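You operate a simulated robot arm through the tools that you are given. There is no shell and no other tool.

Carry out the task below with a simulated robot arm. There is one attempt and no reset: what you move stays moved.

JOB
Put things in order on the top of the press bench. At the end: the red fibre shim from the top of the press bench is in the black drip tray; the brown sanding block stands where the red fibre shim stood; the cream marker from the top of the press bench stands where the brown sanding block stood; the brown slip pad from the top of the press bench stands where the cream marker stood; whatever was shut is shut again. Leave all else as you found it, and nothing knocked over.

The check looks at the end state, three seconds after you hand in, the way a careful person would. Anything else that was tipped, shoved, dropped, spilled or broken makes it a failure.

ROBOT AND FRAMES
A 7-joint arm with a two-finger parallel gripper, fixed in place. Base frame: the origin is at the foot of the arm, x ahead of it, y to its left, z up; the work surface is at about z = 0. Units: m, degrees, N and s.
With the tool pointing down near the work surface it reaches from about 0.22 to 0.58 m from the base axis. Its first joint turns from -66.0 to 66.0 degrees. Payload 2.5 kg.
The TCP is the grasp point between the finger pads, 0.023 m short of the fingertips. In the tool frame z runs along the fingers and y along their closing line. Largest opening 0.094 m; finger width 0.038, thickness 0.01; the body of the gripper, 0.054 by 0.096 m, starts 0.039 m behind the TCP.
Orientation is that of the tool frame in the base frame, as a unit quaternion [x, y, z, w]. With the fingers straight down and closing along the base's y, the tool's x points along the base's -x, its y along +y and its z along -z.

CONTROLS
- The arm moves only by the tool move_arm. Its argument "plan" is a list of rows, each an object of numbers (a shift or turn left out is 0, a gripper value left out holds the last): "x", "y", "z": the shift along the tool's x, y, z in m; "wx", "wy", "wz": the turn, a rotation vector about the tool's x, y, z in degrees; "hand": the finger opening in m, from 0 to 0.094. In form: [{"x": .., "y": .., "z": .., "wx": .., "wy": .., "wz": .., "hand": ..}, ...]. A call has 1 to 20 rows; each row shifts and turns the commanded pose from where the row before left it, along the tool's axes as they then stand. Each row takes 0.2 s and may step no farther than 0.05 m and 8.6 degrees from the row before; otherwise, or with a gripper value out of range, the whole call is refused. A pose out of reach is approached as far as the arm can. The call stops where the force on the tool passes 40 N (or 10 N more than at its start, if that is more) or the arm is blocked; 0.2 s more then pass. The fingers move at their own pace (about 0.108 m/s each) and stop on an object; they squeeze with about 21 N. The grip force told is the motor's: it shows also when the fingers shut on nothing. Time passes only in rows, and 0.2 s behind the last, so rows that do not move let the fingers close. It gives the time, the measured TCP pose, the force on the tool (base axes), the opening and the grip force at its end, in the units of the frame above (readings bear some noise), with the torque about the TCP (base axes, N m) and any sound that the robot's microphone picked up.
- Cameras (640 x 400 px; columns grow to the right, rows downward): "scene" is fixed at [0.1, -0.3994, 0.5406]; the picture's right is [0.94, -0.35, 0.00], its down [-0.21, -0.57, -0.80] and it looks along [0.28, 0.74, -0.61] (base axes); focal length 310 px, centre (320, 200). "wrist" rides on the gripper at [0.086, 0.016, -0.075] in the tool frame; the picture's right is [-0.18, 0.98, 0.00], its down [-0.58, -0.11, -0.81] and it looks along [-0.79, -0.15, 0.59] (tool axes); focal length 243 px, centre (320, 200). There is no depth. A picture from a camera that has moved, and an enlarged one, comes with that camera's place and axes in the base frame and with its lens.
- camera(camera): a new picture of that camera. It takes no simulated time.
- zoom(camera, box): a new picture of the part [left, top, right, bottom] of that camera's present view, enlarged. It takes no simulated time.
- sign_off(): hands the job in; it is judged then, once.

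Nothing tells you positions but the pictures and the camera data. Unless the task says otherwise, let go and move clear before handing in.

The tools are called after ">>>" by a JSON object that holds its "name" and its "arguments". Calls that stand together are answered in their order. move_arm: Moves the arm, as the interface text tells. Its arguments: {"type":"object","properties":{"plan":{"type":"array","items":{"type":"object","properties":{"x":{"type":"number"},"y":{"type":"number"},"z":{"type":"number"},"wx":{"type":"number"},"wy":{"type":"number"},"wz":{"type":"number"},"hand":{"type":"number"}}}}},"required":["plan"]} The other tools are called the same way: camera (camera) takes a picture; zoom (camera, box) takes an enlarged picture of a part of a camera's view; sign_off () hands the job in.

At the start:

```text
time_s: 0.0
position: [0.4078, 0.1713, 0.306]
tcp_rot: [0.0, 1.0, 0.0, 0.0]
ft_force: [-0.1, 0.4, -0.3]
moment: [-0.01, -0.03, 0.02]
opening: 0.0941
finger_force: 0.0
```

scene: 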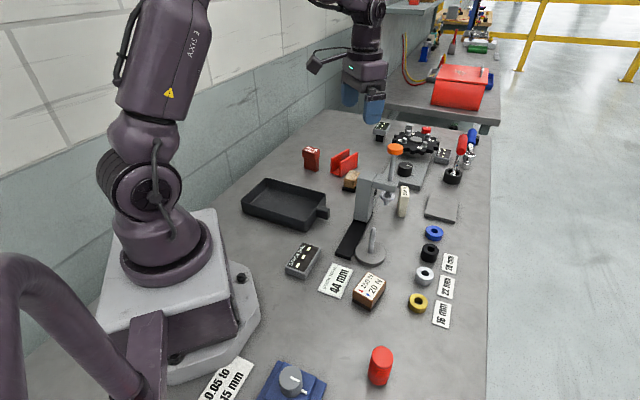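
wrist: 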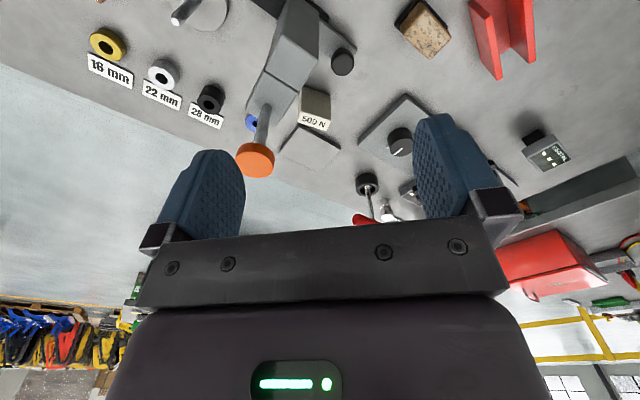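

I see a bench with a press, tray, several small items. I'll zoom into the scene to identify the shim, sanding block, marker and slip pad before moving.

>>> {"name": "zoom", "arguments": {"camera": "scene", "box": [220, 110, 400, 230]}}

>>> {"name": "zoom", "arguments": {"camera": "scene", "box": [340, 110, 500, 220]}}

>>> {"name": "zoom", "arguments": {"camera": "scene", "box": [270, 210, 470, 340]}}

>>> {"name": "zoom", "arguments": {"camera": "scene", "box": [180, 290, 420, 400]}}

>>> {"name": "zoom", "arguments": {"camera": "scene", "box": [370, 0, 530, 120]}}

>>> {"name": "zoom", "arguments": {"camera": "wrist", "box": [0, 0, 640, 250]}}

```text
3.33 times, centred on (310, 170) of scene
camera zoom: at [0.1, -0.3994, 0.5406], right [0.94, -0.35, 0.0], down [-0.21, -0.57, -0.8], along [0.28, 0.74, -0.61], focal length 1032 px, centre (353, 300)
```

zoom: 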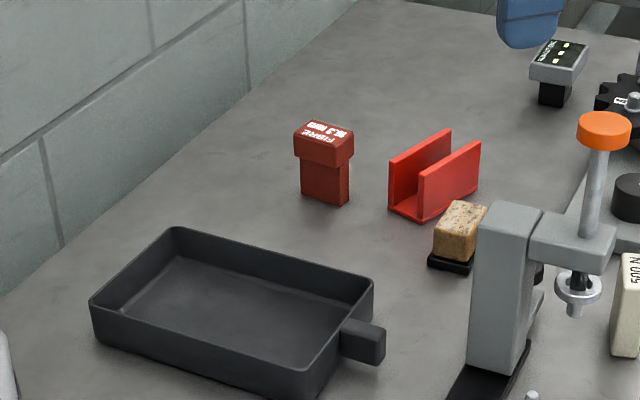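

```text
3.64 times, centred on (420, 165) of scene
camera zoom: at [0.1, -0.3994, 0.5406], right [0.94, -0.35, 0.0], down [-0.21, -0.57, -0.8], along [0.28, 0.74, -0.61], focal length 1126 px, centre (-44, 327)
```

zoom: 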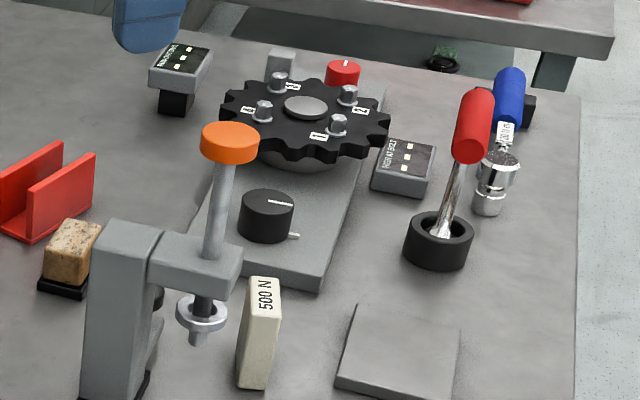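

```text
3.08 times, centred on (370, 275) of scene
camera zoom: at [0.1, -0.3994, 0.5406], right [0.94, -0.35, 0.0], down [-0.21, -0.57, -0.8], along [0.28, 0.74, -0.61], focal length 952 px, centre (166, -31)
```

zoom: 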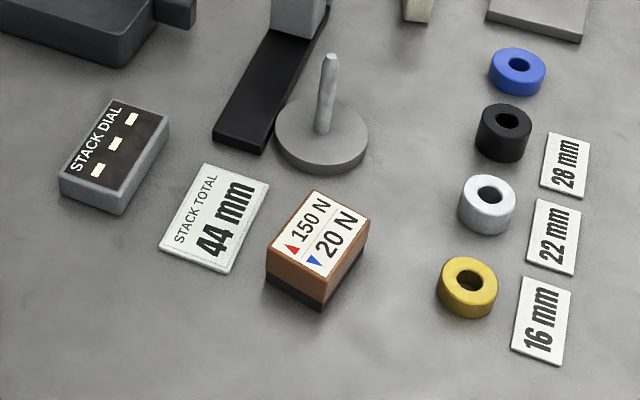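

```text
2.67 times, centred on (300, 345) of scene
camera zoom: at [0.1, -0.3994, 0.5406], right [0.94, -0.35, 0.0], down [-0.21, -0.57, -0.8], along [0.28, 0.74, -0.61], focal length 826 px, centre (373, -187)
```

zoom: 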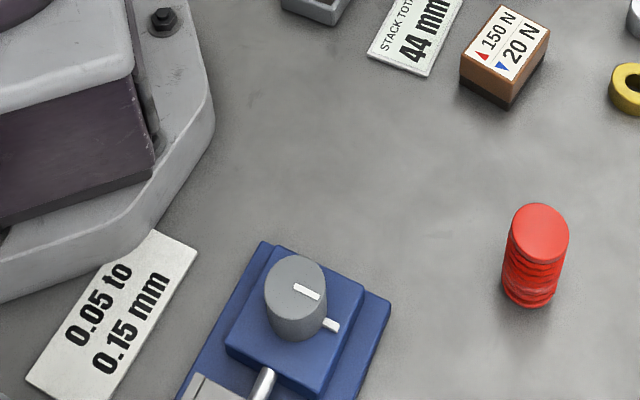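

```text
3.33 times, centred on (450, 60) of scene
camera zoom: at [0.1, -0.3994, 0.5406], right [0.94, -0.35, 0.0], down [-0.21, -0.57, -0.8], along [0.28, 0.74, -0.61], focal length 1032 px, centre (-113, 667)
```

zoom: 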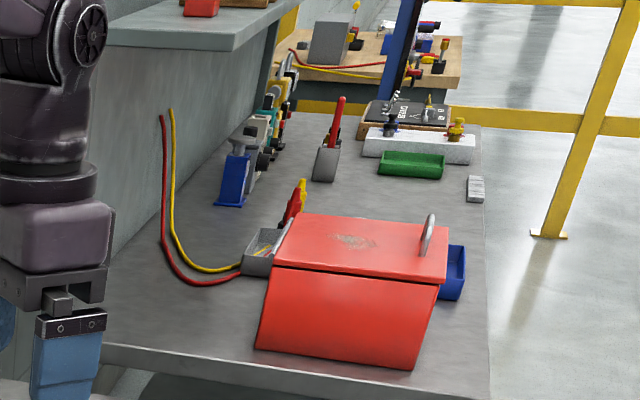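

```text
1.00 times, centred on (320, 125) of wrist (not enlarged: the box is as wide or as high as the picture)
camera zoom: at [0.3217, 0.1892, 0.3795], right [0.18, 0.98, 0.0], down [0.58, -0.11, 0.81], along [0.79, -0.15, -0.59], focal length 243 px, centre (320, 275)
```

zoom: 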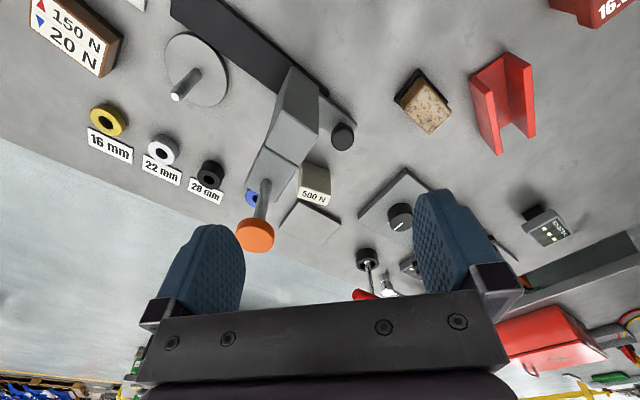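

The likely candidates are the dark red "FIBRE" block, the cream "500 N" block, and two brown blocks: one cork-like and one with a 150/20 N label. I'll zoom in more to tell the browns apart.

>>> {"name": "zoom", "arguments": {"camera": "wrist", "box": [360, 0, 560, 125]}}

>>> {"name": "zoom", "arguments": {"camera": "scene", "box": [290, 135, 370, 200]}}

>>> {"name": "zoom", "arguments": {"camera": "scene", "box": [340, 260, 400, 315]}}

>>> {"name": "zoom", "arguments": {"camera": "scene", "box": [340, 165, 460, 270]}}

>>> {"name": "zoom", "arguments": {"camera": "wrist", "box": [230, 80, 350, 190]}}

```text
3.20 times, centred on (460, 62) of wrist
camera zoom: at [0.3217, 0.1892, 0.3795], right [0.18, 0.98, 0.0], down [0.58, -0.11, 0.81], along [0.79, -0.15, -0.59], focal length 776 px, centre (-128, 640)
```

zoom: 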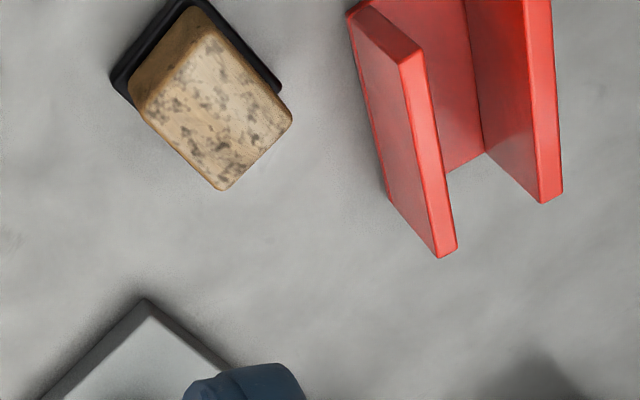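

```text
6.15 times, centred on (330, 168) of scene
camera zoom: at [0.1, -0.3994, 0.5406], right [0.94, -0.35, 0.0], down [-0.21, -0.57, -0.8], along [0.28, 0.74, -0.61], focal length 1905 px, centre (258, 400)
```

zoom: 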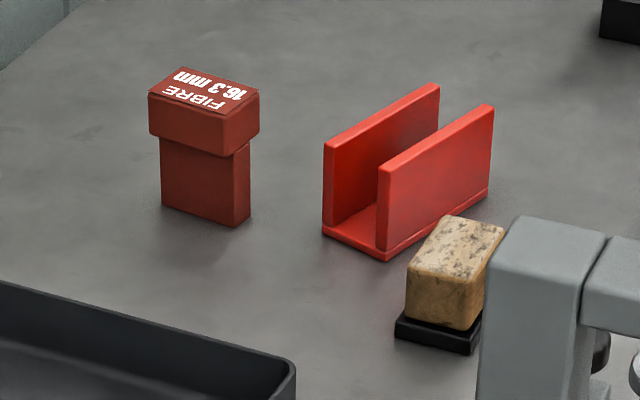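

```text
7.27 times, centred on (370, 288) of scene
camera zoom: at [0.1, -0.3994, 0.5406], right [0.94, -0.35, 0.0], down [-0.21, -0.57, -0.8], along [0.28, 0.74, -0.61], focal length 2251 px, centre (-44, -436)
```

zoom: 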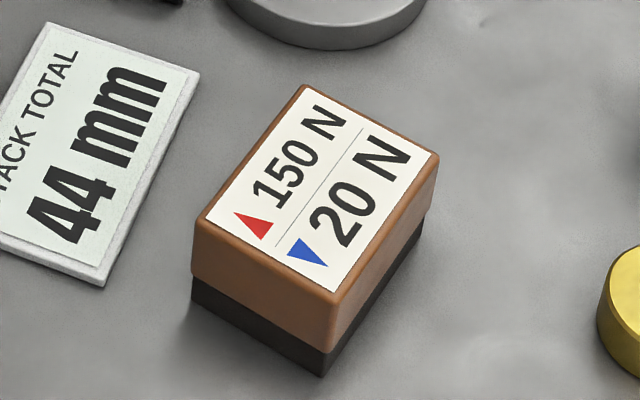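

```text
3.81 times, centred on (400, 218) of scene
camera zoom: at [0.1, -0.3994, 0.5406], right [0.94, -0.35, 0.0], down [-0.21, -0.57, -0.8], along [0.28, 0.74, -0.61], focal length 1179 px, centre (15, 133)
```

zoom: 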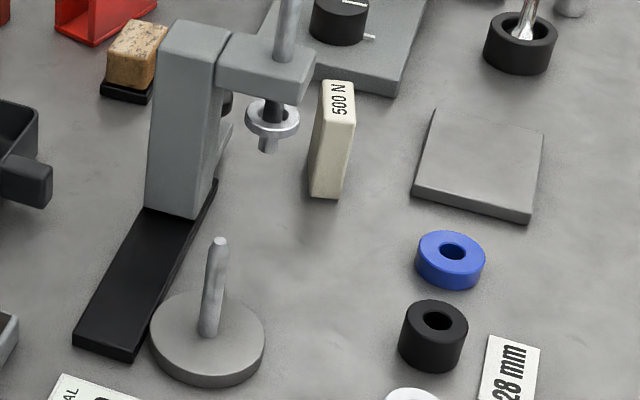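

```text
3.64 times, centred on (290, 135) of wrist
camera zoom: at [0.3217, 0.1892, 0.3795], right [0.18, 0.98, 0.0], down [0.58, -0.11, 0.81], along [0.79, -0.15, -0.59], focal length 882 px, centre (429, 436)
```

zoom: 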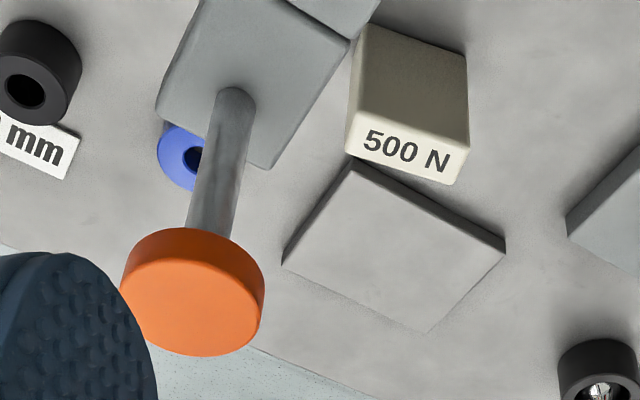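

Two brown blocks both have dark soles, so I need better views to tell the sanding block from the slip pad. I'll retreat over the open tray area and look around with the wrist camera.

>>> {"name": "move_arm", "arguments": {"plan": [{"x": 0.035, "y": 0.03}, {"x": 0.035, "y": 0.03}, {"x": 0.035, "y": 0.02}, {"z": 0.04}, {"z": 0.04}]}}

>>> {"name": "camera", "arguments": {"camera": "wrist"}}

>>> {"name": "camera", "arguments": {"camera": "scene"}}

```text
time_s: 1.2
position: [0.3046, 0.2545, 0.228]
tcp_rot: [0.0, 1.0, 0.0, 0.001]
ft_force: [0.0, -0.4, -1.3]
moment: [0.01, 0.02, 0.0]
opening: 0.094
finger_force: 0.1
```

```text
taken
camera wrist: at [0.2169, 0.2725, 0.3006], right [0.18, 0.98, 0.0], down [0.58, -0.11, 0.81], along [0.79, -0.15, -0.59], focal length 243 px, centre (320, 200)
```

wrist: 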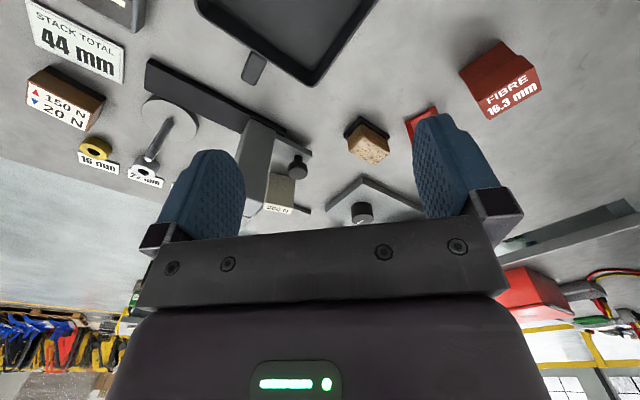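

```text
taken
```

scene: 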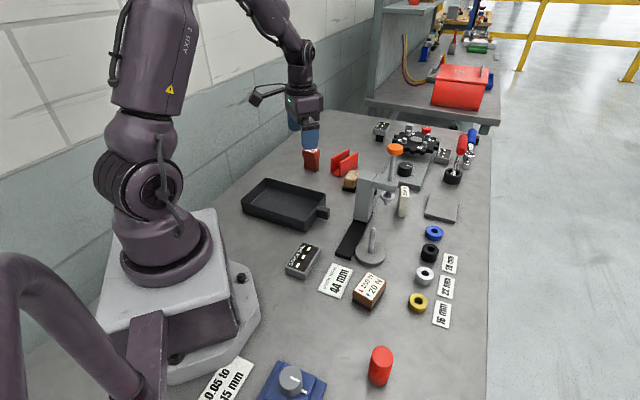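

The cork block and shim are now in closer view. I'll zoom on each for details.

>>> {"name": "zoom", "arguments": {"camera": "wrist", "box": [330, 100, 410, 180]}}

>>> {"name": "zoom", "arguments": {"camera": "wrist", "box": [440, 30, 560, 130]}}

>>> {"name": "zoom", "arguments": {"camera": "wrist", "box": [20, 50, 120, 140]}}

```text
5.00 times, centred on (370, 140) of wrist
camera zoom: at [0.2169, 0.2725, 0.3006], right [0.18, 0.98, 0.0], down [0.58, -0.11, 0.81], along [0.79, -0.15, -0.59], focal length 1213 px, centre (70, 500)
```

zoom: 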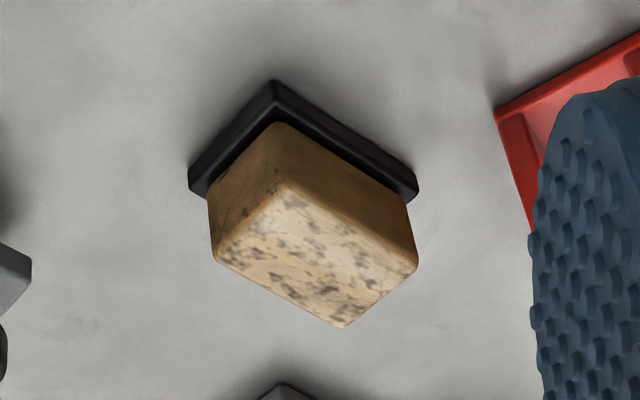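

```text
4.00 times, centred on (500, 80) of wrist
camera zoom: at [0.2169, 0.2725, 0.3006], right [0.18, 0.98, 0.0], down [0.58, -0.11, 0.81], along [0.79, -0.15, -0.59], focal length 970 px, centre (-400, 680)
```

zoom: 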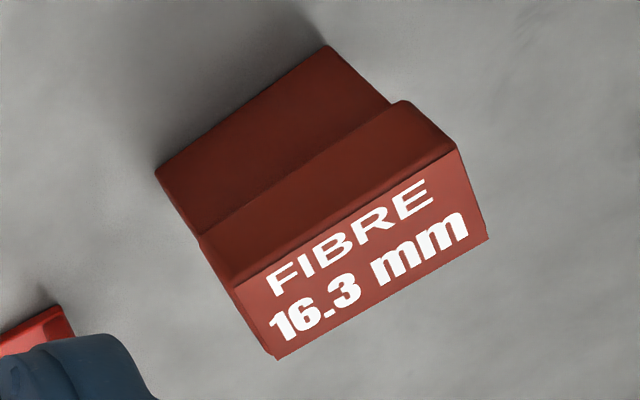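

```text
4.44 times, centred on (70, 95) of wrist
camera zoom: at [0.2169, 0.2725, 0.3006], right [0.18, 0.98, 0.0], down [0.58, -0.11, 0.81], along [0.79, -0.15, -0.59], focal length 1078 px, centre (1431, 667)
```

zoom: 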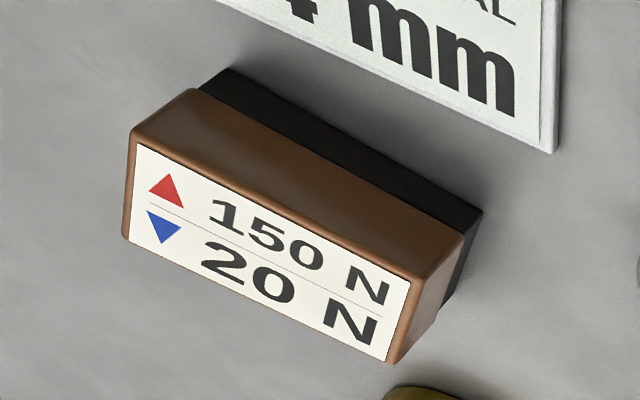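

The two brown blocks remain ambiguous, so I'll scan the rest of the bench for other candidates by turning the wrist camera around.

>>> {"name": "move_arm", "arguments": {"plan": [{"z": -0.04}, {"z": -0.04}, {"wz": 8.5}, {"wz": 8.5}, {"wz": 8.5}, {"wz": 8.5}, {"wz": 8.5}, {"wz": 8.5}, {"wz": 8.5}]}}

>>> {"name": "camera", "arguments": {"camera": "wrist"}}

```text
time_s: 3.2
position: [0.3034, 0.2525, 0.3059]
tcp_rot: [0.497, 0.867, 0.0, -0.001]
ft_force: [-0.1, -0.1, 0.4]
moment: [0.0, -0.01, -0.01]
opening: 0.0941
finger_force: 0.0
```

```text
taken
camera wrist: at [0.2739, 0.3363, 0.3795], right [0.94, 0.34, 0.0], down [0.2, -0.56, 0.81], along [0.27, -0.76, -0.59], focal length 243 px, centre (320, 200)
```

wrist: 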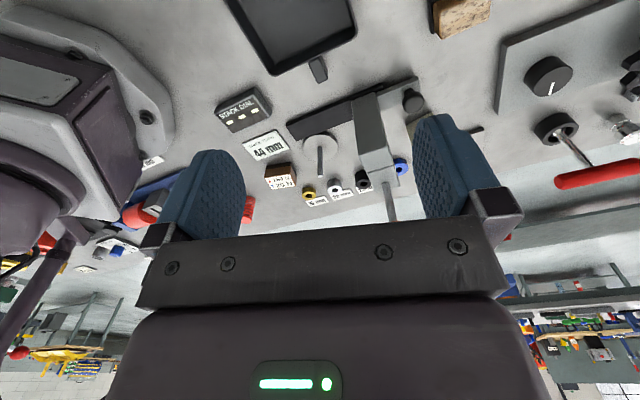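

I can see more objects beyond the robot base on the right-hand side. Zooming in there.

>>> {"name": "zoom", "arguments": {"camera": "wrist", "box": [0, 140, 260, 300]}}

>>> {"name": "zoom", "arguments": {"camera": "wrist", "box": [200, 0, 520, 220]}}

>>> {"name": "zoom", "arguments": {"camera": "scene", "box": [0, 230, 300, 400]}}

```text
2.46 times, centred on (130, 220) of wrist
camera zoom: at [0.2739, 0.3363, 0.3795], right [0.94, 0.34, 0.0], down [0.2, -0.56, 0.81], along [0.27, -0.76, -0.59], focal length 597 px, centre (788, 151)
```

zoom: 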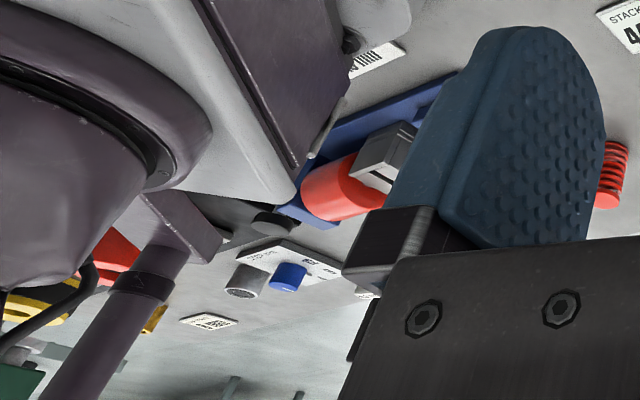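

```text
1.82 times, centred on (360, 110) of wrist
camera zoom: at [0.2739, 0.3363, 0.3795], right [0.94, 0.34, 0.0], down [0.2, -0.56, 0.81], along [0.27, -0.76, -0.59], focal length 441 px, centre (247, 364)
```

zoom: 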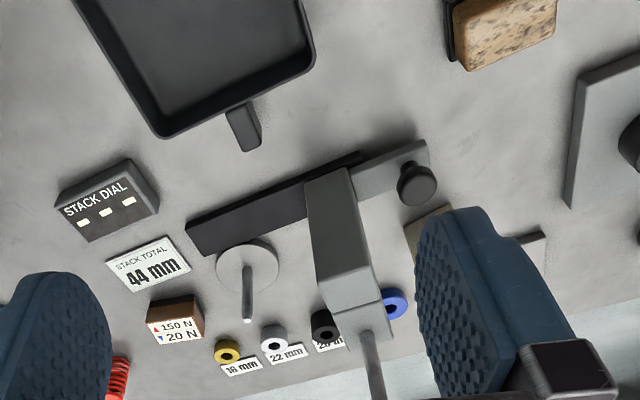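

```text
2.13 times, centred on (150, 315) of scene
camera zoom: at [0.1, -0.3994, 0.5406], right [0.94, -0.35, 0.0], down [-0.21, -0.57, -0.8], along [0.28, 0.74, -0.61], focal length 660 px, centre (683, -45)
```

zoom: 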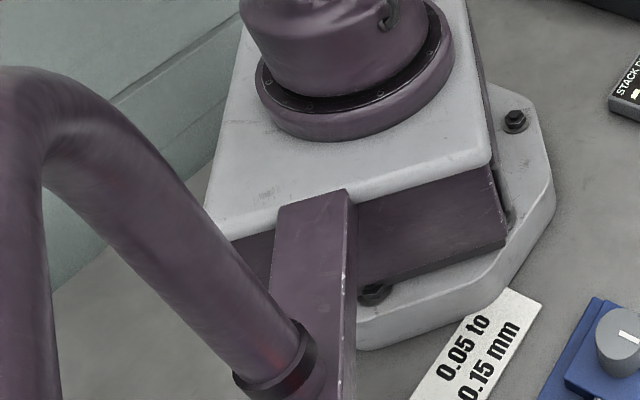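

More items lie on the right beyond the robot base. I'll move toward y≈-0.05 at height to look there.

>>> {"name": "move_arm", "arguments": {"plan": [{"x": -0.037, "y": -0.0217}, {"x": -0.037, "y": -0.0217}, {"x": -0.037, "y": -0.0217}, {"x": -0.037, "y": -0.0217}, {"x": -0.037, "y": -0.0217}, {"x": -0.037, "y": -0.0217}, {"x": -0.037, "y": -0.0217}]}}

>>> {"name": "camera", "arguments": {"camera": "wrist"}}

>>> {"name": "camera", "arguments": {"camera": "scene"}}

```text
time_s: 4.8
position: [0.304, -0.0516, 0.3068]
tcp_rot: [0.496, 0.869, 0.0, 0.0]
ft_force: [1.2, 0.5, -0.1]
moment: [0.02, -0.03, 0.01]
opening: 0.094
finger_force: 0.1
```

```text
taken
camera wrist: at [0.2741, 0.0332, 0.3813], right [0.94, 0.34, 0.0], down [0.2, -0.56, 0.81], along [0.28, -0.76, -0.59], focal length 243 px, centre (320, 200)
```

wrist: 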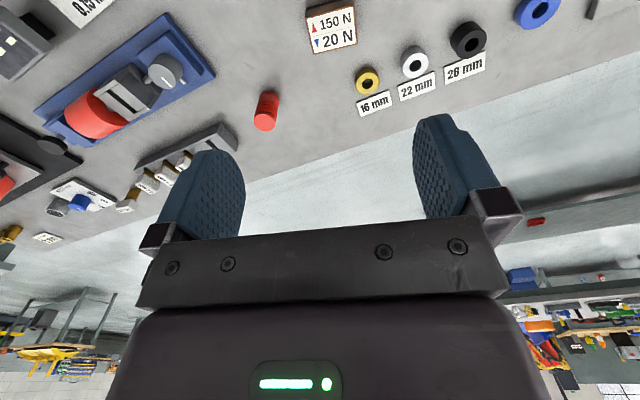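

```text
taken
```

scene: 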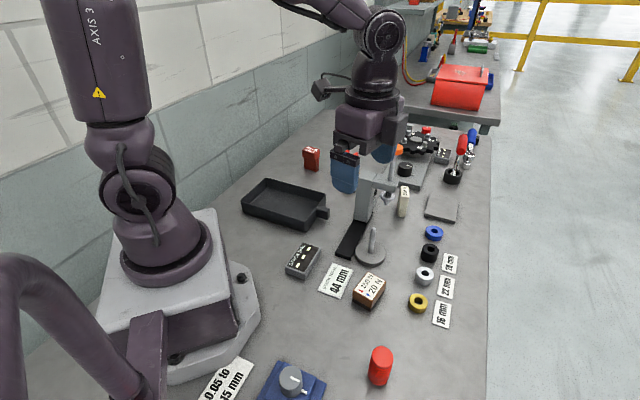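

A rack of small parts and other gear stands on the far right. I'll turn the camera further to see that.

>>> {"name": "move_arm", "arguments": {"plan": [{"wz": 8.5}, {"wz": 8.5}, {"wz": 8.5}, {"wz": 8.5}]}}

>>> {"name": "camera", "arguments": {"camera": "wrist"}}

>>> {"name": "zoom", "arguments": {"camera": "wrist", "box": [0, 0, 320, 200]}}

>>> {"name": "zoom", "arguments": {"camera": "wrist", "box": [160, 60, 480, 260]}}

```text
time_s: 5.8
position: [0.3044, -0.0472, 0.3073]
tcp_rot: [0.728, 0.685, 0.0, 0.0]
ft_force: [-0.5, -0.2, 0.3]
moment: [0.0, -0.01, 0.01]
opening: 0.0943
finger_force: 0.0
```

```text
taken
camera wrist: at [0.326, 0.038, 0.3802], right [0.97, -0.25, 0.0], down [-0.15, -0.57, 0.81], along [-0.2, -0.78, -0.59], focal length 243 px, centre (320, 200)
```

wrist: 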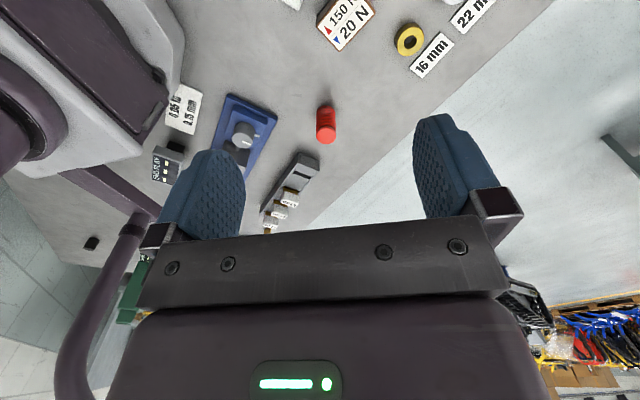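

```text
2.00 times, centred on (160, 100) of wrist
camera zoom: at [0.326, 0.038, 0.3802], right [0.97, -0.25, 0.0], down [-0.15, -0.57, 0.81], along [-0.2, -0.78, -0.59], focal length 485 px, centre (640, 400)
```

zoom: 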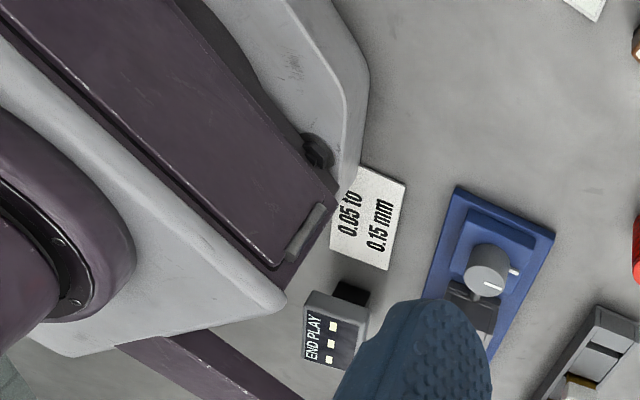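

```text
2.00 times, centred on (320, 160) of wrist
camera zoom: at [0.326, 0.038, 0.3802], right [0.97, -0.25, 0.0], down [-0.15, -0.57, 0.81], along [-0.2, -0.78, -0.59], focal length 485 px, centre (320, 280)
```

zoom: 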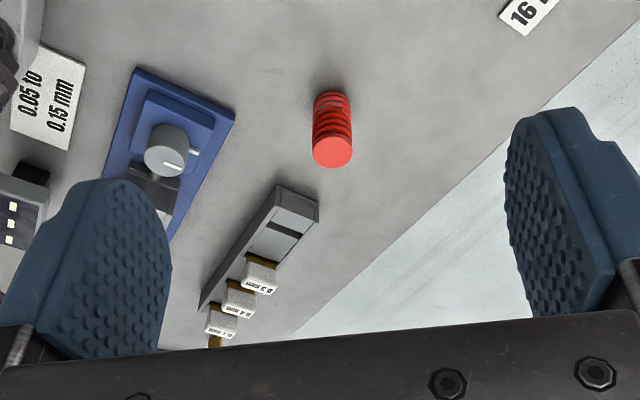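

No other brown blocks yet. I'll shift further right to see the remainder of the bench.

>>> {"name": "move_arm", "arguments": {"plan": [{"x": -0.04}, {"x": -0.04}, {"x": -0.04}, {"x": -0.04}, {"x": -0.03}]}}

>>> {"name": "camera", "arguments": {"camera": "wrist"}}

>>> {"name": "zoom", "arguments": {"camera": "wrist", "box": [0, 0, 480, 240]}}

```text
time_s: 7.0
position: [0.294, -0.2371, 0.304]
tcp_rot: [0.728, 0.686, 0.0, 0.0]
ft_force: [-0.3, -0.1, 0.2]
moment: [0.0, 0.01, -0.01]
opening: 0.0942
finger_force: 0.0
```

```text
taken
camera wrist: at [0.3141, -0.1509, 0.3775], right [0.97, -0.24, 0.0], down [-0.14, -0.57, 0.81], along [-0.2, -0.78, -0.59], focal length 243 px, centre (320, 200)
```

wrist: 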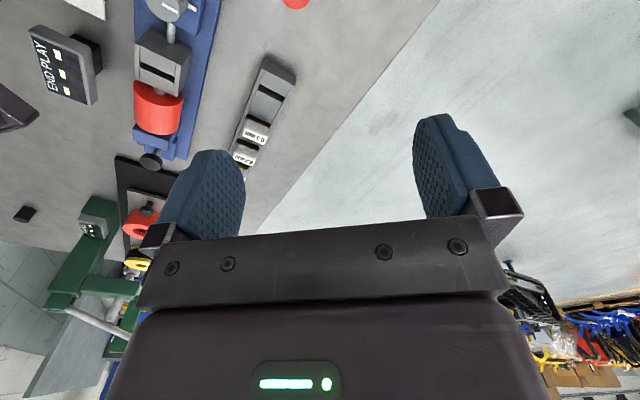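

```text
1.33 times, centred on (240, 120) of wrist
camera zoom: at [0.3141, -0.1509, 0.3775], right [0.97, -0.24, 0.0], down [-0.14, -0.57, 0.81], along [-0.2, -0.78, -0.59], focal length 324 px, centre (427, 307)
```

zoom: 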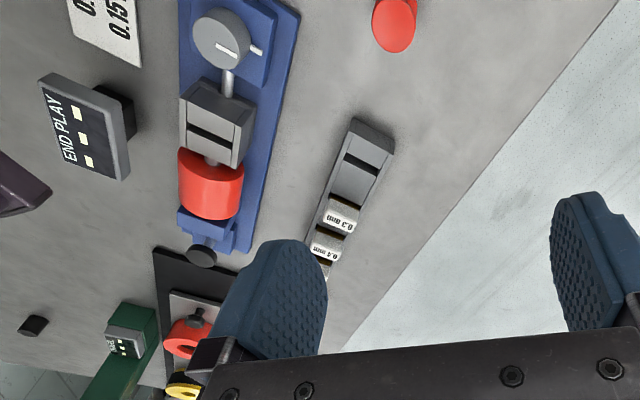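

Nothing brown on the right side, so the two brown blocks are the candidates. I'll go back left and read the displays/labels at the far end for clues on which is the slip pad.

>>> {"name": "move_arm", "arguments": {"plan": [{"x": 0.04}, {"x": 0.04}, {"x": 0.04}, {"x": 0.04}, {"x": 0.04}, {"x": 0.04}, {"x": 0.04}, {"x": 0.04}, {"x": 0.04}, {"wz": -8.5}, {"wz": -8.5}, {"wz": -8.5}, {"wz": -8.5}, {"wz": -8.5}, {"wz": -8.5}, {"wz": -8.5}, {"wz": -8.5}, {"wz": -8.5}, {"wz": -8.5}]}}

>>> {"name": "camera", "arguments": {"camera": "wrist"}}

>>> {"name": "zoom", "arguments": {"camera": "scene", "box": [365, 110, 455, 170]}}

>>> {"name": "zoom", "arguments": {"camera": "scene", "box": [400, 110, 500, 190]}}

```text
time_s: 11.0
position: [0.3146, 0.1208, 0.3065]
tcp_rot: [0.072, 0.997, 0.0, 0.0]
ft_force: [0.5, 0.1, -0.1]
moment: [-0.02, -0.01, 0.05]
opening: 0.0939
finger_force: 0.1
```

```text
taken
camera wrist: at [0.2311, 0.1507, 0.3794], right [0.32, 0.95, 0.0], down [0.56, -0.19, 0.81], along [0.76, -0.26, -0.59], focal length 243 px, centre (320, 200)
```

wrist: 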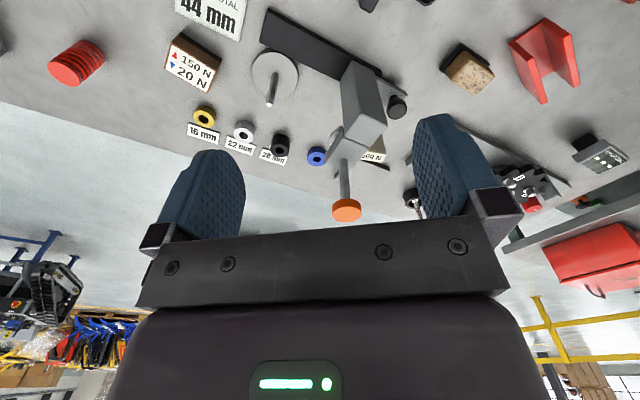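

```text
6.67 times, centred on (410, 140) of scene
camera zoom: at [0.1, -0.3994, 0.5406], right [0.94, -0.35, 0.0], down [-0.21, -0.57, -0.8], along [0.28, 0.74, -0.61], focal length 2064 px, centre (-280, 600)
```

zoom: 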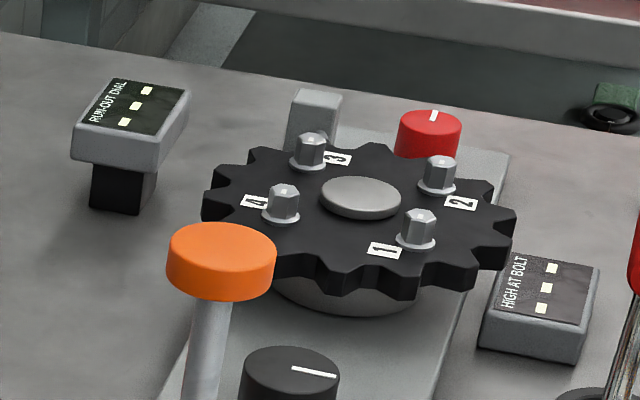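

```text
5.00 times, centred on (450, 150) of scene
camera zoom: at [0.1, -0.3994, 0.5406], right [0.94, -0.35, 0.0], down [-0.21, -0.57, -0.8], along [0.28, 0.74, -0.61], focal length 1548 px, centre (-330, 450)
```

zoom: 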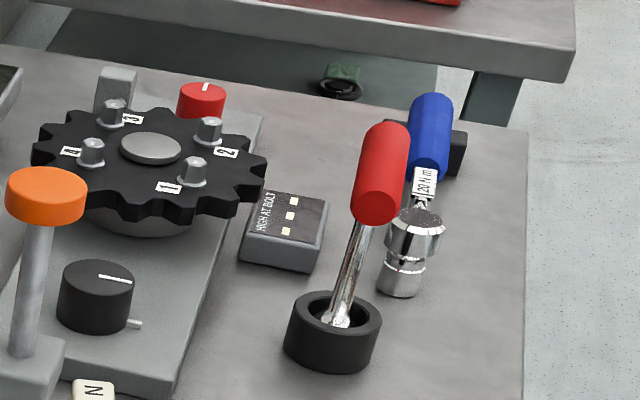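

I'll also check the left/back region of the bench for any hidden brown item before committing.

>>> {"name": "move_arm", "arguments": {"plan": [{"wz": -8.5}, {"wz": -8.5}, {"wz": -8.5}, {"wz": -8.5}, {"wz": -8.5}, {"wz": -8.5}, {"wz": -8.5}, {"wz": -8.5}, {"wz": -8.5}, {"wz": -8.5}]}}

>>> {"name": "camera", "arguments": {"camera": "wrist"}}

>>> {"name": "zoom", "arguments": {"camera": "wrist", "box": [0, 0, 640, 250]}}

```text
time_s: 13.2
position: [0.3154, 0.1202, 0.3047]
tcp_rot: [-0.62, 0.785, 0.0, -0.001]
ft_force: [-1.0, -0.4, 0.2]
moment: [-0.02, 0.01, -0.02]
opening: 0.0942
finger_force: 0.0
```

```text
taken
camera wrist: at [0.279, 0.0413, 0.3789], right [-0.91, 0.41, 0.0], down [0.24, 0.54, 0.81], along [0.33, 0.74, -0.59], focal length 243 px, centre (320, 200)
```

wrist: 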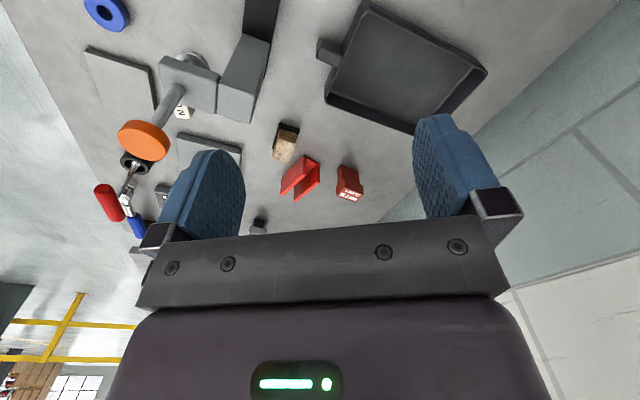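

```text
1.00 times, centred on (320, 125) of wrist (not enlarged: the box is as wide or as high as the picture)
camera zoom: at [0.279, 0.0413, 0.3789], right [-0.91, 0.41, 0.0], down [0.24, 0.54, 0.81], along [0.33, 0.74, -0.59], focal length 243 px, centre (320, 275)
```

zoom: 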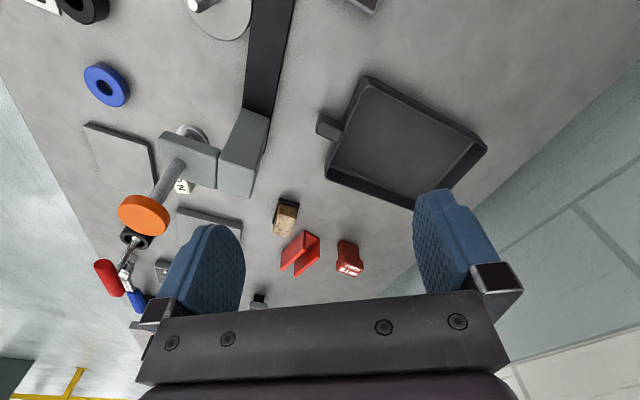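

Only two brown blocks exist: I take the cork block with black abrasive sole at about (0.47, 0.30) as the sanding block and the labelled 150/20 N block at about (0.33, -0.08) as the slip pad; the cream marker is at about (0.54, 0.14) and the shim at about (0.39, 0.44). Next I hover above the shim.

>>> {"name": "move_arm", "arguments": {"plan": [{"wz": 8.2}, {"wz": 8.2}, {"wz": 8.2}, {"wz": 8.2}, {"wz": 8.0}, {"x": -0.03115, "y": 0.02723}, {"x": -0.03115, "y": 0.02723}, {"x": -0.03115, "y": 0.02723}, {"x": -0.03115, "y": 0.02723}, {"x": -0.03115, "y": 0.02723}, {"x": -0.03115, "y": 0.02723}, {"x": -0.03115, "y": 0.02723}, {"x": -0.02, "y": 0.02723}, {"z": 0.03}, {"z": 0.03}, {"z": 0.03}, {"z": 0.03}]}}

>>> {"name": "camera", "arguments": {"camera": "wrist"}}

>>> {"name": "camera", "arguments": {"camera": "scene"}}

```text
time_s: 16.8
position: [0.3794, 0.4387, 0.1878]
tcp_rot: [-0.306, 0.952, -0.001, -0.001]
ft_force: [0.2, 0.0, 0.4]
moment: [-0.01, -0.01, 0.01]
opening: 0.094
finger_force: 0.0
```

```text
taken
camera wrist: at [0.3002, 0.4027, 0.2619], right [-0.42, 0.91, 0.0], down [0.54, 0.25, 0.81], along [0.73, 0.34, -0.59], focal length 243 px, centre (320, 200)
```

wrist: 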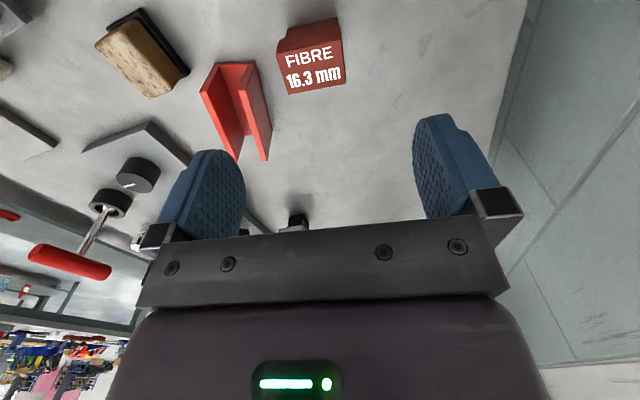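

```text
taken
```

scene: 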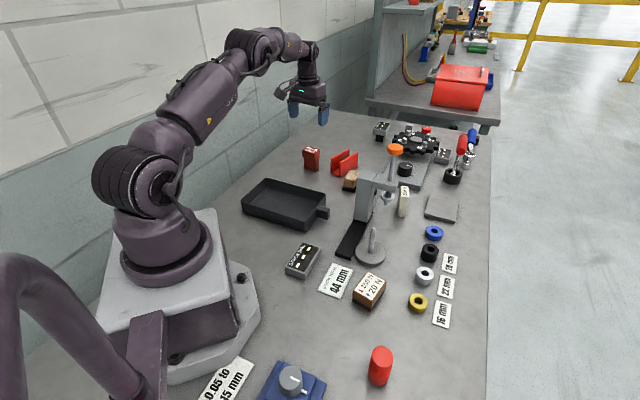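

Shim is nearly under the gripper. I'll zoom to fine-tune.

>>> {"name": "zoom", "arguments": {"camera": "wrist", "box": [250, 0, 410, 110]}}

>>> {"name": "zoom", "arguments": {"camera": "wrist", "box": [80, 0, 280, 120]}}

```text
3.64 times, centred on (330, 55) of wrist
camera zoom: at [0.3002, 0.4027, 0.2619], right [-0.42, 0.91, 0.0], down [0.54, 0.25, 0.81], along [0.73, 0.34, -0.59], focal length 882 px, centre (284, 727)
```

zoom: 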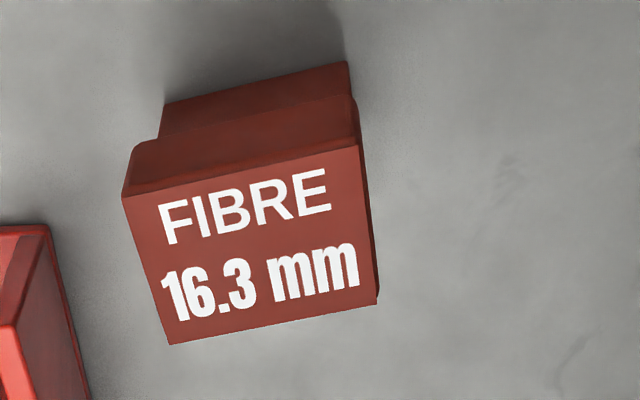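

```text
3.20 times, centred on (180, 60) of wrist
camera zoom: at [0.3002, 0.4027, 0.2619], right [-0.42, 0.91, 0.0], down [0.54, 0.25, 0.81], along [0.73, 0.34, -0.59], focal length 776 px, centre (768, 648)
```

zoom: 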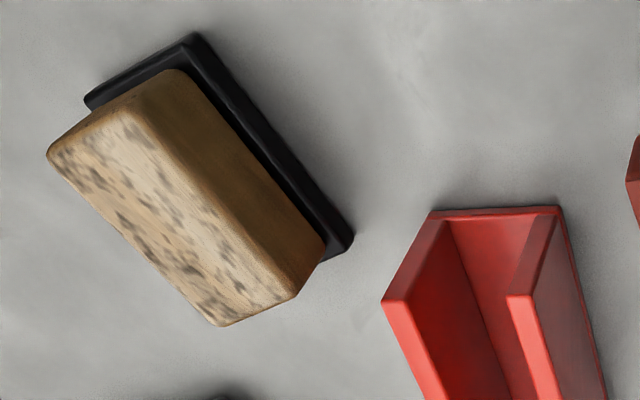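

Shim top is centred about 7 mm off in both tool axes, with its head from z≈0.035 to 0.062. I'll correct and descend to grip the head.

>>> {"name": "move_arm", "arguments": {"plan": [{"x": -0.0073, "y": -0.007, "hand": 0.08}, {"z": 0.03}, {"z": 0.03}, {"z": 0.02}, {"z": 0.0}]}}

>>> {"name": "camera", "arguments": {"camera": "wrist"}}

```text
time_s: 18.0
position: [0.3919, 0.4375, 0.1072]
tcp_rot: [-0.306, 0.952, 0.0, -0.001]
ft_force: [0.0, -0.7, 0.6]
moment: [-0.02, -0.02, -0.03]
opening: 0.08
finger_force: 0.0
```

```text
taken
camera wrist: at [0.3122, 0.4013, 0.1796], right [-0.42, 0.91, 0.0], down [0.54, 0.25, 0.81], along [0.73, 0.34, -0.59], focal length 243 px, centre (320, 200)
```

wrist: 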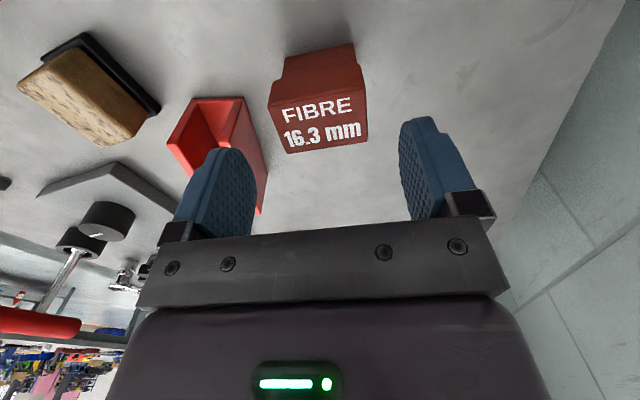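

>>> {"name": "zoom", "arguments": {"camera": "wrist", "box": [240, 30, 400, 170]}}

```text
2.86 times, centred on (320, 100) of wrist
camera zoom: at [0.3122, 0.4013, 0.1796], right [-0.42, 0.91, 0.0], down [0.54, 0.25, 0.81], along [0.73, 0.34, -0.59], focal length 693 px, centre (320, 486)
```

zoom: 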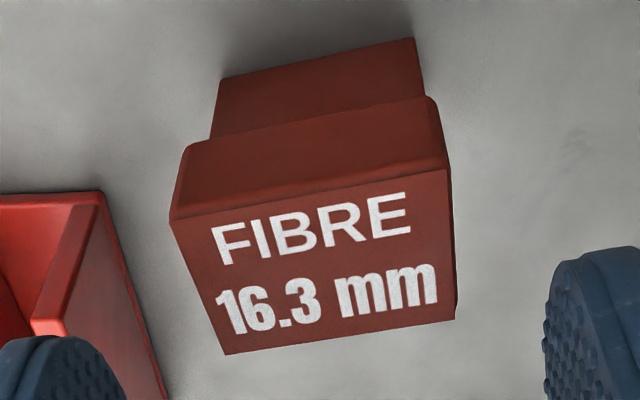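

Shim is now centred between the fingers. Descend to z≈0.048 and close.

>>> {"name": "move_arm", "arguments": {"plan": [{"x": -0.0015, "z": 0.02}, {"z": 0.02}, {"z": 0.019}, {"z": 0.0}, {"hand": 0.04}, {"hand": 0.04}, {"hand": 0.04}]}}

>>> {"name": "camera", "arguments": {"camera": "wrist"}}

```text
time_s: 19.6
position: [0.3917, 0.4379, 0.0474]
tcp_rot: [-0.307, 0.952, 0.0, 0.0]
ft_force: [0.2, 0.9, -0.1]
moment: [0.01, -0.01, -0.01]
opening: 0.0497
finger_force: 21.7
```

```text
taken
camera wrist: at [0.3133, 0.4017, 0.1207], right [-0.42, 0.91, 0.0], down [0.54, 0.25, 0.81], along [0.73, 0.34, -0.59], focal length 243 px, centre (320, 200)
```

wrist: 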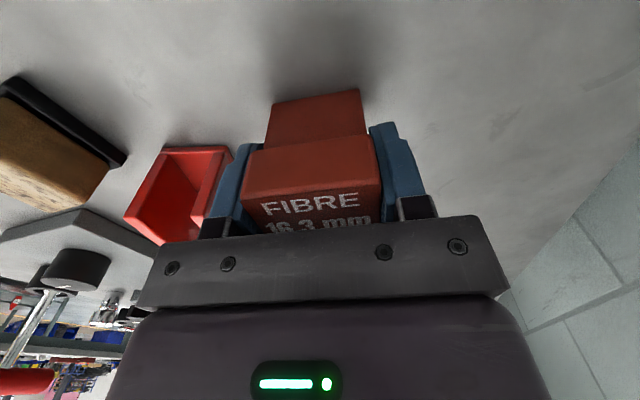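

Shim is gripped (opening 0.050). Lift and carry it over the tray.

>>> {"name": "move_arm", "arguments": {"plan": [{"z": -0.02}, {"z": -0.04}, {"z": -0.05}, {"x": 0.0377, "y": -0.0105}, {"x": 0.0377, "y": -0.0105}, {"x": 0.0377, "y": -0.0105}, {"x": 0.0377, "y": -0.0105}, {"x": 0.0377, "y": -0.0105}, {"x": 0.0377, "y": -0.0105}]}}

>>> {"name": "camera", "arguments": {"camera": "wrist"}}

>>> {"name": "camera", "arguments": {"camera": "scene"}}

>>> {"name": "zoom", "arguments": {"camera": "scene", "box": [220, 110, 380, 240]}}

```text
time_s: 21.6
position: [0.2427, 0.2528, 0.1606]
tcp_rot: [-0.307, 0.952, 0.001, 0.001]
ft_force: [0.6, -1.0, -0.7]
moment: [0.02, 0.0, -0.01]
opening: 0.0498
finger_force: 21.4
```

```text
taken
camera wrist: at [0.164, 0.2164, 0.2332], right [-0.42, 0.91, 0.0], down [0.53, 0.25, 0.81], along [0.73, 0.34, -0.59], focal length 243 px, centre (320, 200)
```

wrist: 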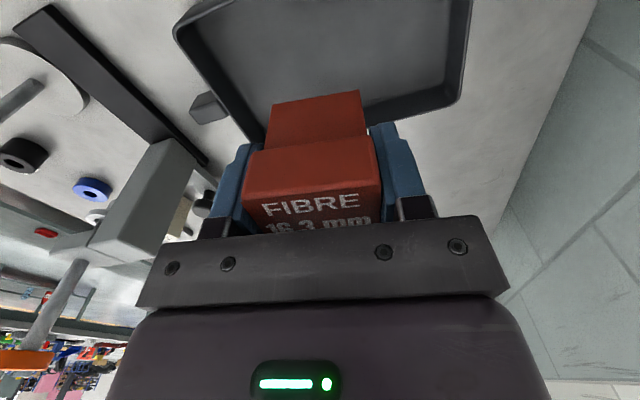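

```text
taken
```

scene: 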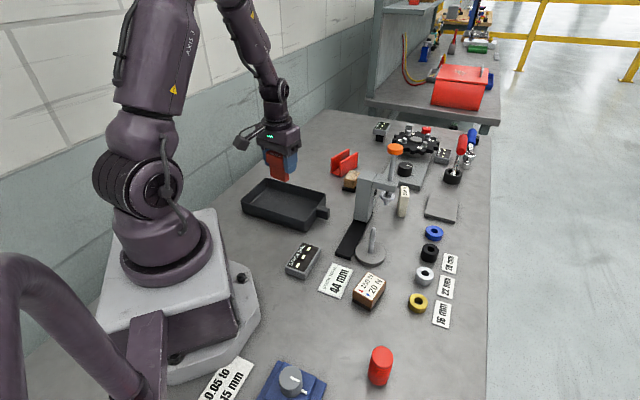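

```text
3.08 times, centred on (300, 175) of scene
camera zoom: at [0.1, -0.3994, 0.5406], right [0.94, -0.35, 0.0], down [-0.21, -0.57, -0.8], along [0.28, 0.74, -0.61], focal length 952 px, centre (382, 277)
```

zoom: 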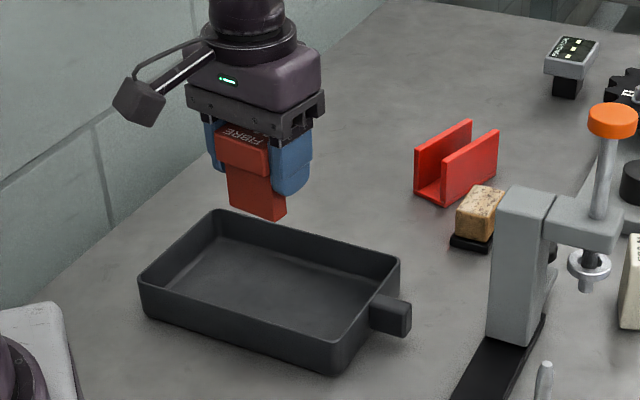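

Positioned above the tray centre; lowering the shim toward the tray floor.

>>> {"name": "move_arm", "arguments": {"plan": [{"y": 0.006, "z": 0.03}, {"z": 0.03}, {"z": 0.025}, {"z": 0.012}, {"z": 0.004}, {"z": 0.0}]}}

>>> {"name": "camera", "arguments": {"camera": "wrist"}}

>>> {"name": "zoom", "arguments": {"camera": "scene", "box": [220, 130, 350, 240]}}

```text
time_s: 23.0
position: [0.2421, 0.259, 0.0584]
tcp_rot: [-0.307, 0.952, 0.0, 0.0]
ft_force: [0.6, -0.5, -1.2]
moment: [0.0, -0.02, 0.02]
opening: 0.0497
finger_force: 21.0
```

```text
taken
camera wrist: at [0.1627, 0.2231, 0.1316], right [-0.42, 0.91, 0.0], down [0.54, 0.25, 0.81], along [0.73, 0.34, -0.59], focal length 243 px, centre (320, 200)
```

wrist: 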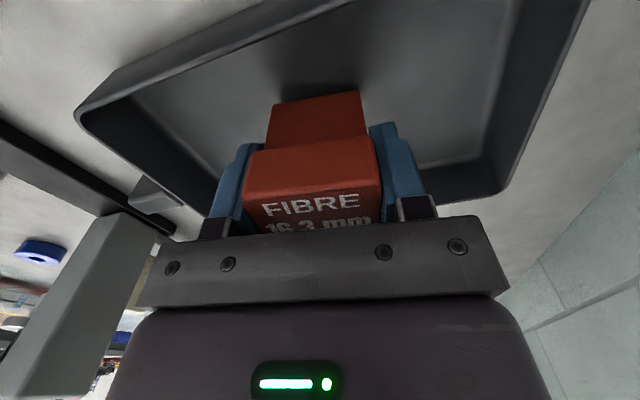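

```text
3.64 times, centred on (285, 185) of scene
camera zoom: at [0.1, -0.3994, 0.5406], right [0.94, -0.35, 0.0], down [-0.21, -0.57, -0.8], along [0.28, 0.74, -0.61], focal length 1126 px, centre (447, 254)
```

zoom: 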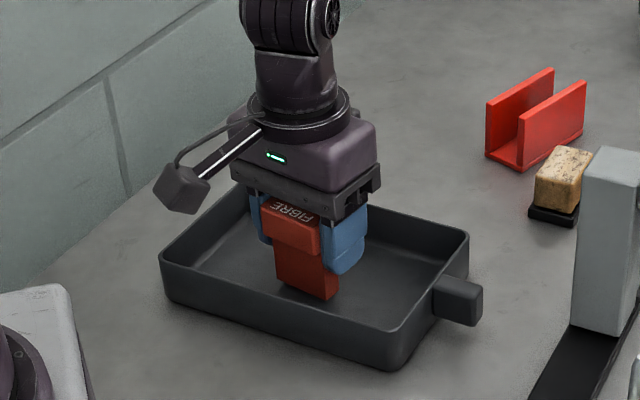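

Shim hovers about a centimetre above the floor of the tray; lowering in small steps to touch down.

>>> {"name": "move_arm", "arguments": {"plan": [{"z": 0.002}, {"z": 0.002}, {"z": 0.0}]}}

>>> {"name": "move_arm", "arguments": {"plan": [{"z": 0.002}, {"z": 0.0}]}}

```text
time_s: 23.8
position: [0.242, 0.2585, 0.0541]
tcp_rot: [-0.306, 0.952, 0.0, 0.001]
ft_force: [0.1, 0.4, -1.1]
moment: [-0.03, 0.0, 0.0]
opening: 0.0494
finger_force: 21.2
```

```text
time_s: 24.4
position: [0.2421, 0.2594, 0.0522]
tcp_rot: [-0.307, 0.952, 0.0, 0.0]
ft_force: [-1.9, -1.6, 11.2]
moment: [-0.1, 0.16, -0.01]
opening: 0.0498
finger_force: 20.7
```

Contact felt (11 N), so the shim rests on the tray floor. Opening and lifting clear.

>>> {"name": "move_arm", "arguments": {"plan": [{"hand": 0.06}, {"hand": 0.08}, {"z": 0.0}, {"z": -0.03}, {"z": -0.04}, {"z": -0.05}]}}

>>> {"name": "camera", "arguments": {"camera": "wrist"}}

>>> {"name": "zoom", "arguments": {"camera": "scene", "box": [220, 110, 380, 240]}}

```text
time_s: 25.8
position: [0.2403, 0.2581, 0.1711]
tcp_rot: [-0.306, 0.952, 0.0, 0.0]
ft_force: [-0.6, -0.6, 0.0]
moment: [-0.01, 0.01, 0.01]
opening: 0.0801
finger_force: 0.0
```

```text
taken
camera wrist: at [0.1618, 0.2217, 0.2444], right [-0.42, 0.91, 0.0], down [0.54, 0.25, 0.81], along [0.73, 0.34, -0.59], focal length 243 px, centre (320, 200)
```

wrist: 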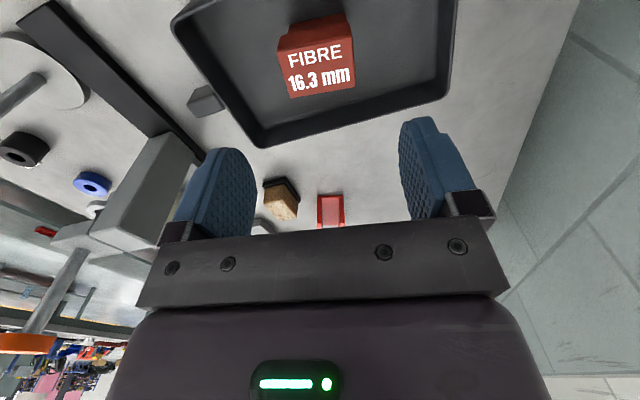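

```text
3.08 times, centred on (300, 175) of scene
camera zoom: at [0.1, -0.3994, 0.5406], right [0.94, -0.35, 0.0], down [-0.21, -0.57, -0.8], along [0.28, 0.74, -0.61], focal length 952 px, centre (382, 277)
```

zoom: 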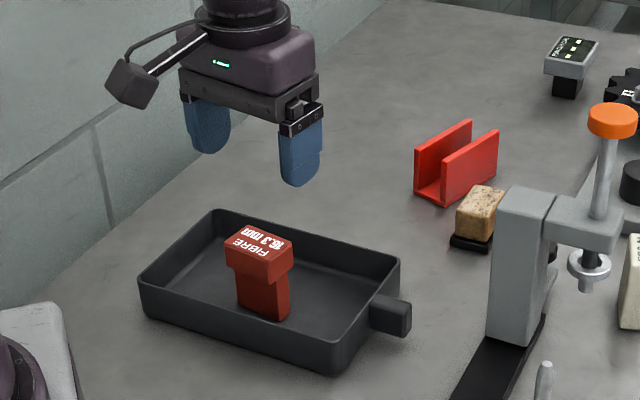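

Shim stands upright in the tray. Now hovering above the cork sanding block.

>>> {"name": "move_arm", "arguments": {"plan": [{"wz": -4.6}, {"wz": -4.6}, {"x": -0.0315, "y": -0.0222}, {"x": -0.0315, "y": -0.0222}, {"x": -0.0315, "y": -0.0222}, {"x": -0.0315, "y": -0.0222}, {"x": -0.0315, "y": -0.0222}, {"x": -0.0315, "y": -0.0222}, {"z": 0.03, "hand": 0.065}, {"z": 0.0}]}}

>>> {"name": "camera", "arguments": {"camera": "wrist"}}

>>> {"name": "zoom", "arguments": {"camera": "wrist", "box": [240, 20, 400, 140]}}

```text
time_s: 28.0
position: [0.4695, 0.2991, 0.1385]
tcp_rot: [-0.383, 0.924, 0.0, 0.0]
ft_force: [0.7, 1.2, -0.2]
moment: [-0.03, -0.01, 0.03]
opening: 0.0651
finger_force: 0.0
```

```text
taken
camera wrist: at [0.3959, 0.25, 0.2131], right [-0.56, 0.83, 0.0], down [0.49, 0.33, 0.81], along [0.67, 0.45, -0.59], focal length 243 px, centre (320, 200)
```

wrist: 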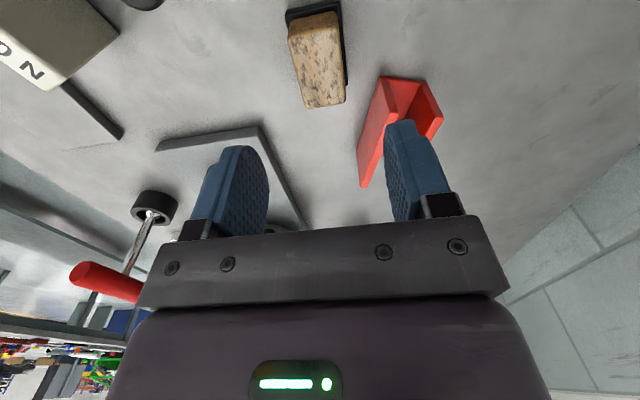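

```text
3.33 times, centred on (320, 80) of wrist
camera zoom: at [0.3959, 0.25, 0.2131], right [-0.56, 0.83, 0.0], down [0.49, 0.33, 0.81], along [0.67, 0.45, -0.59], focal length 809 px, centre (320, 600)
```

zoom: 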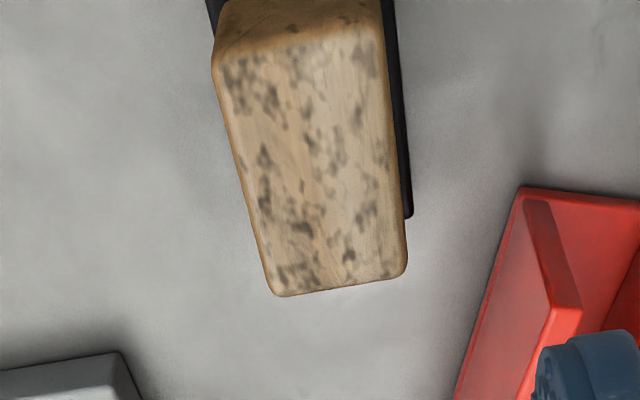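

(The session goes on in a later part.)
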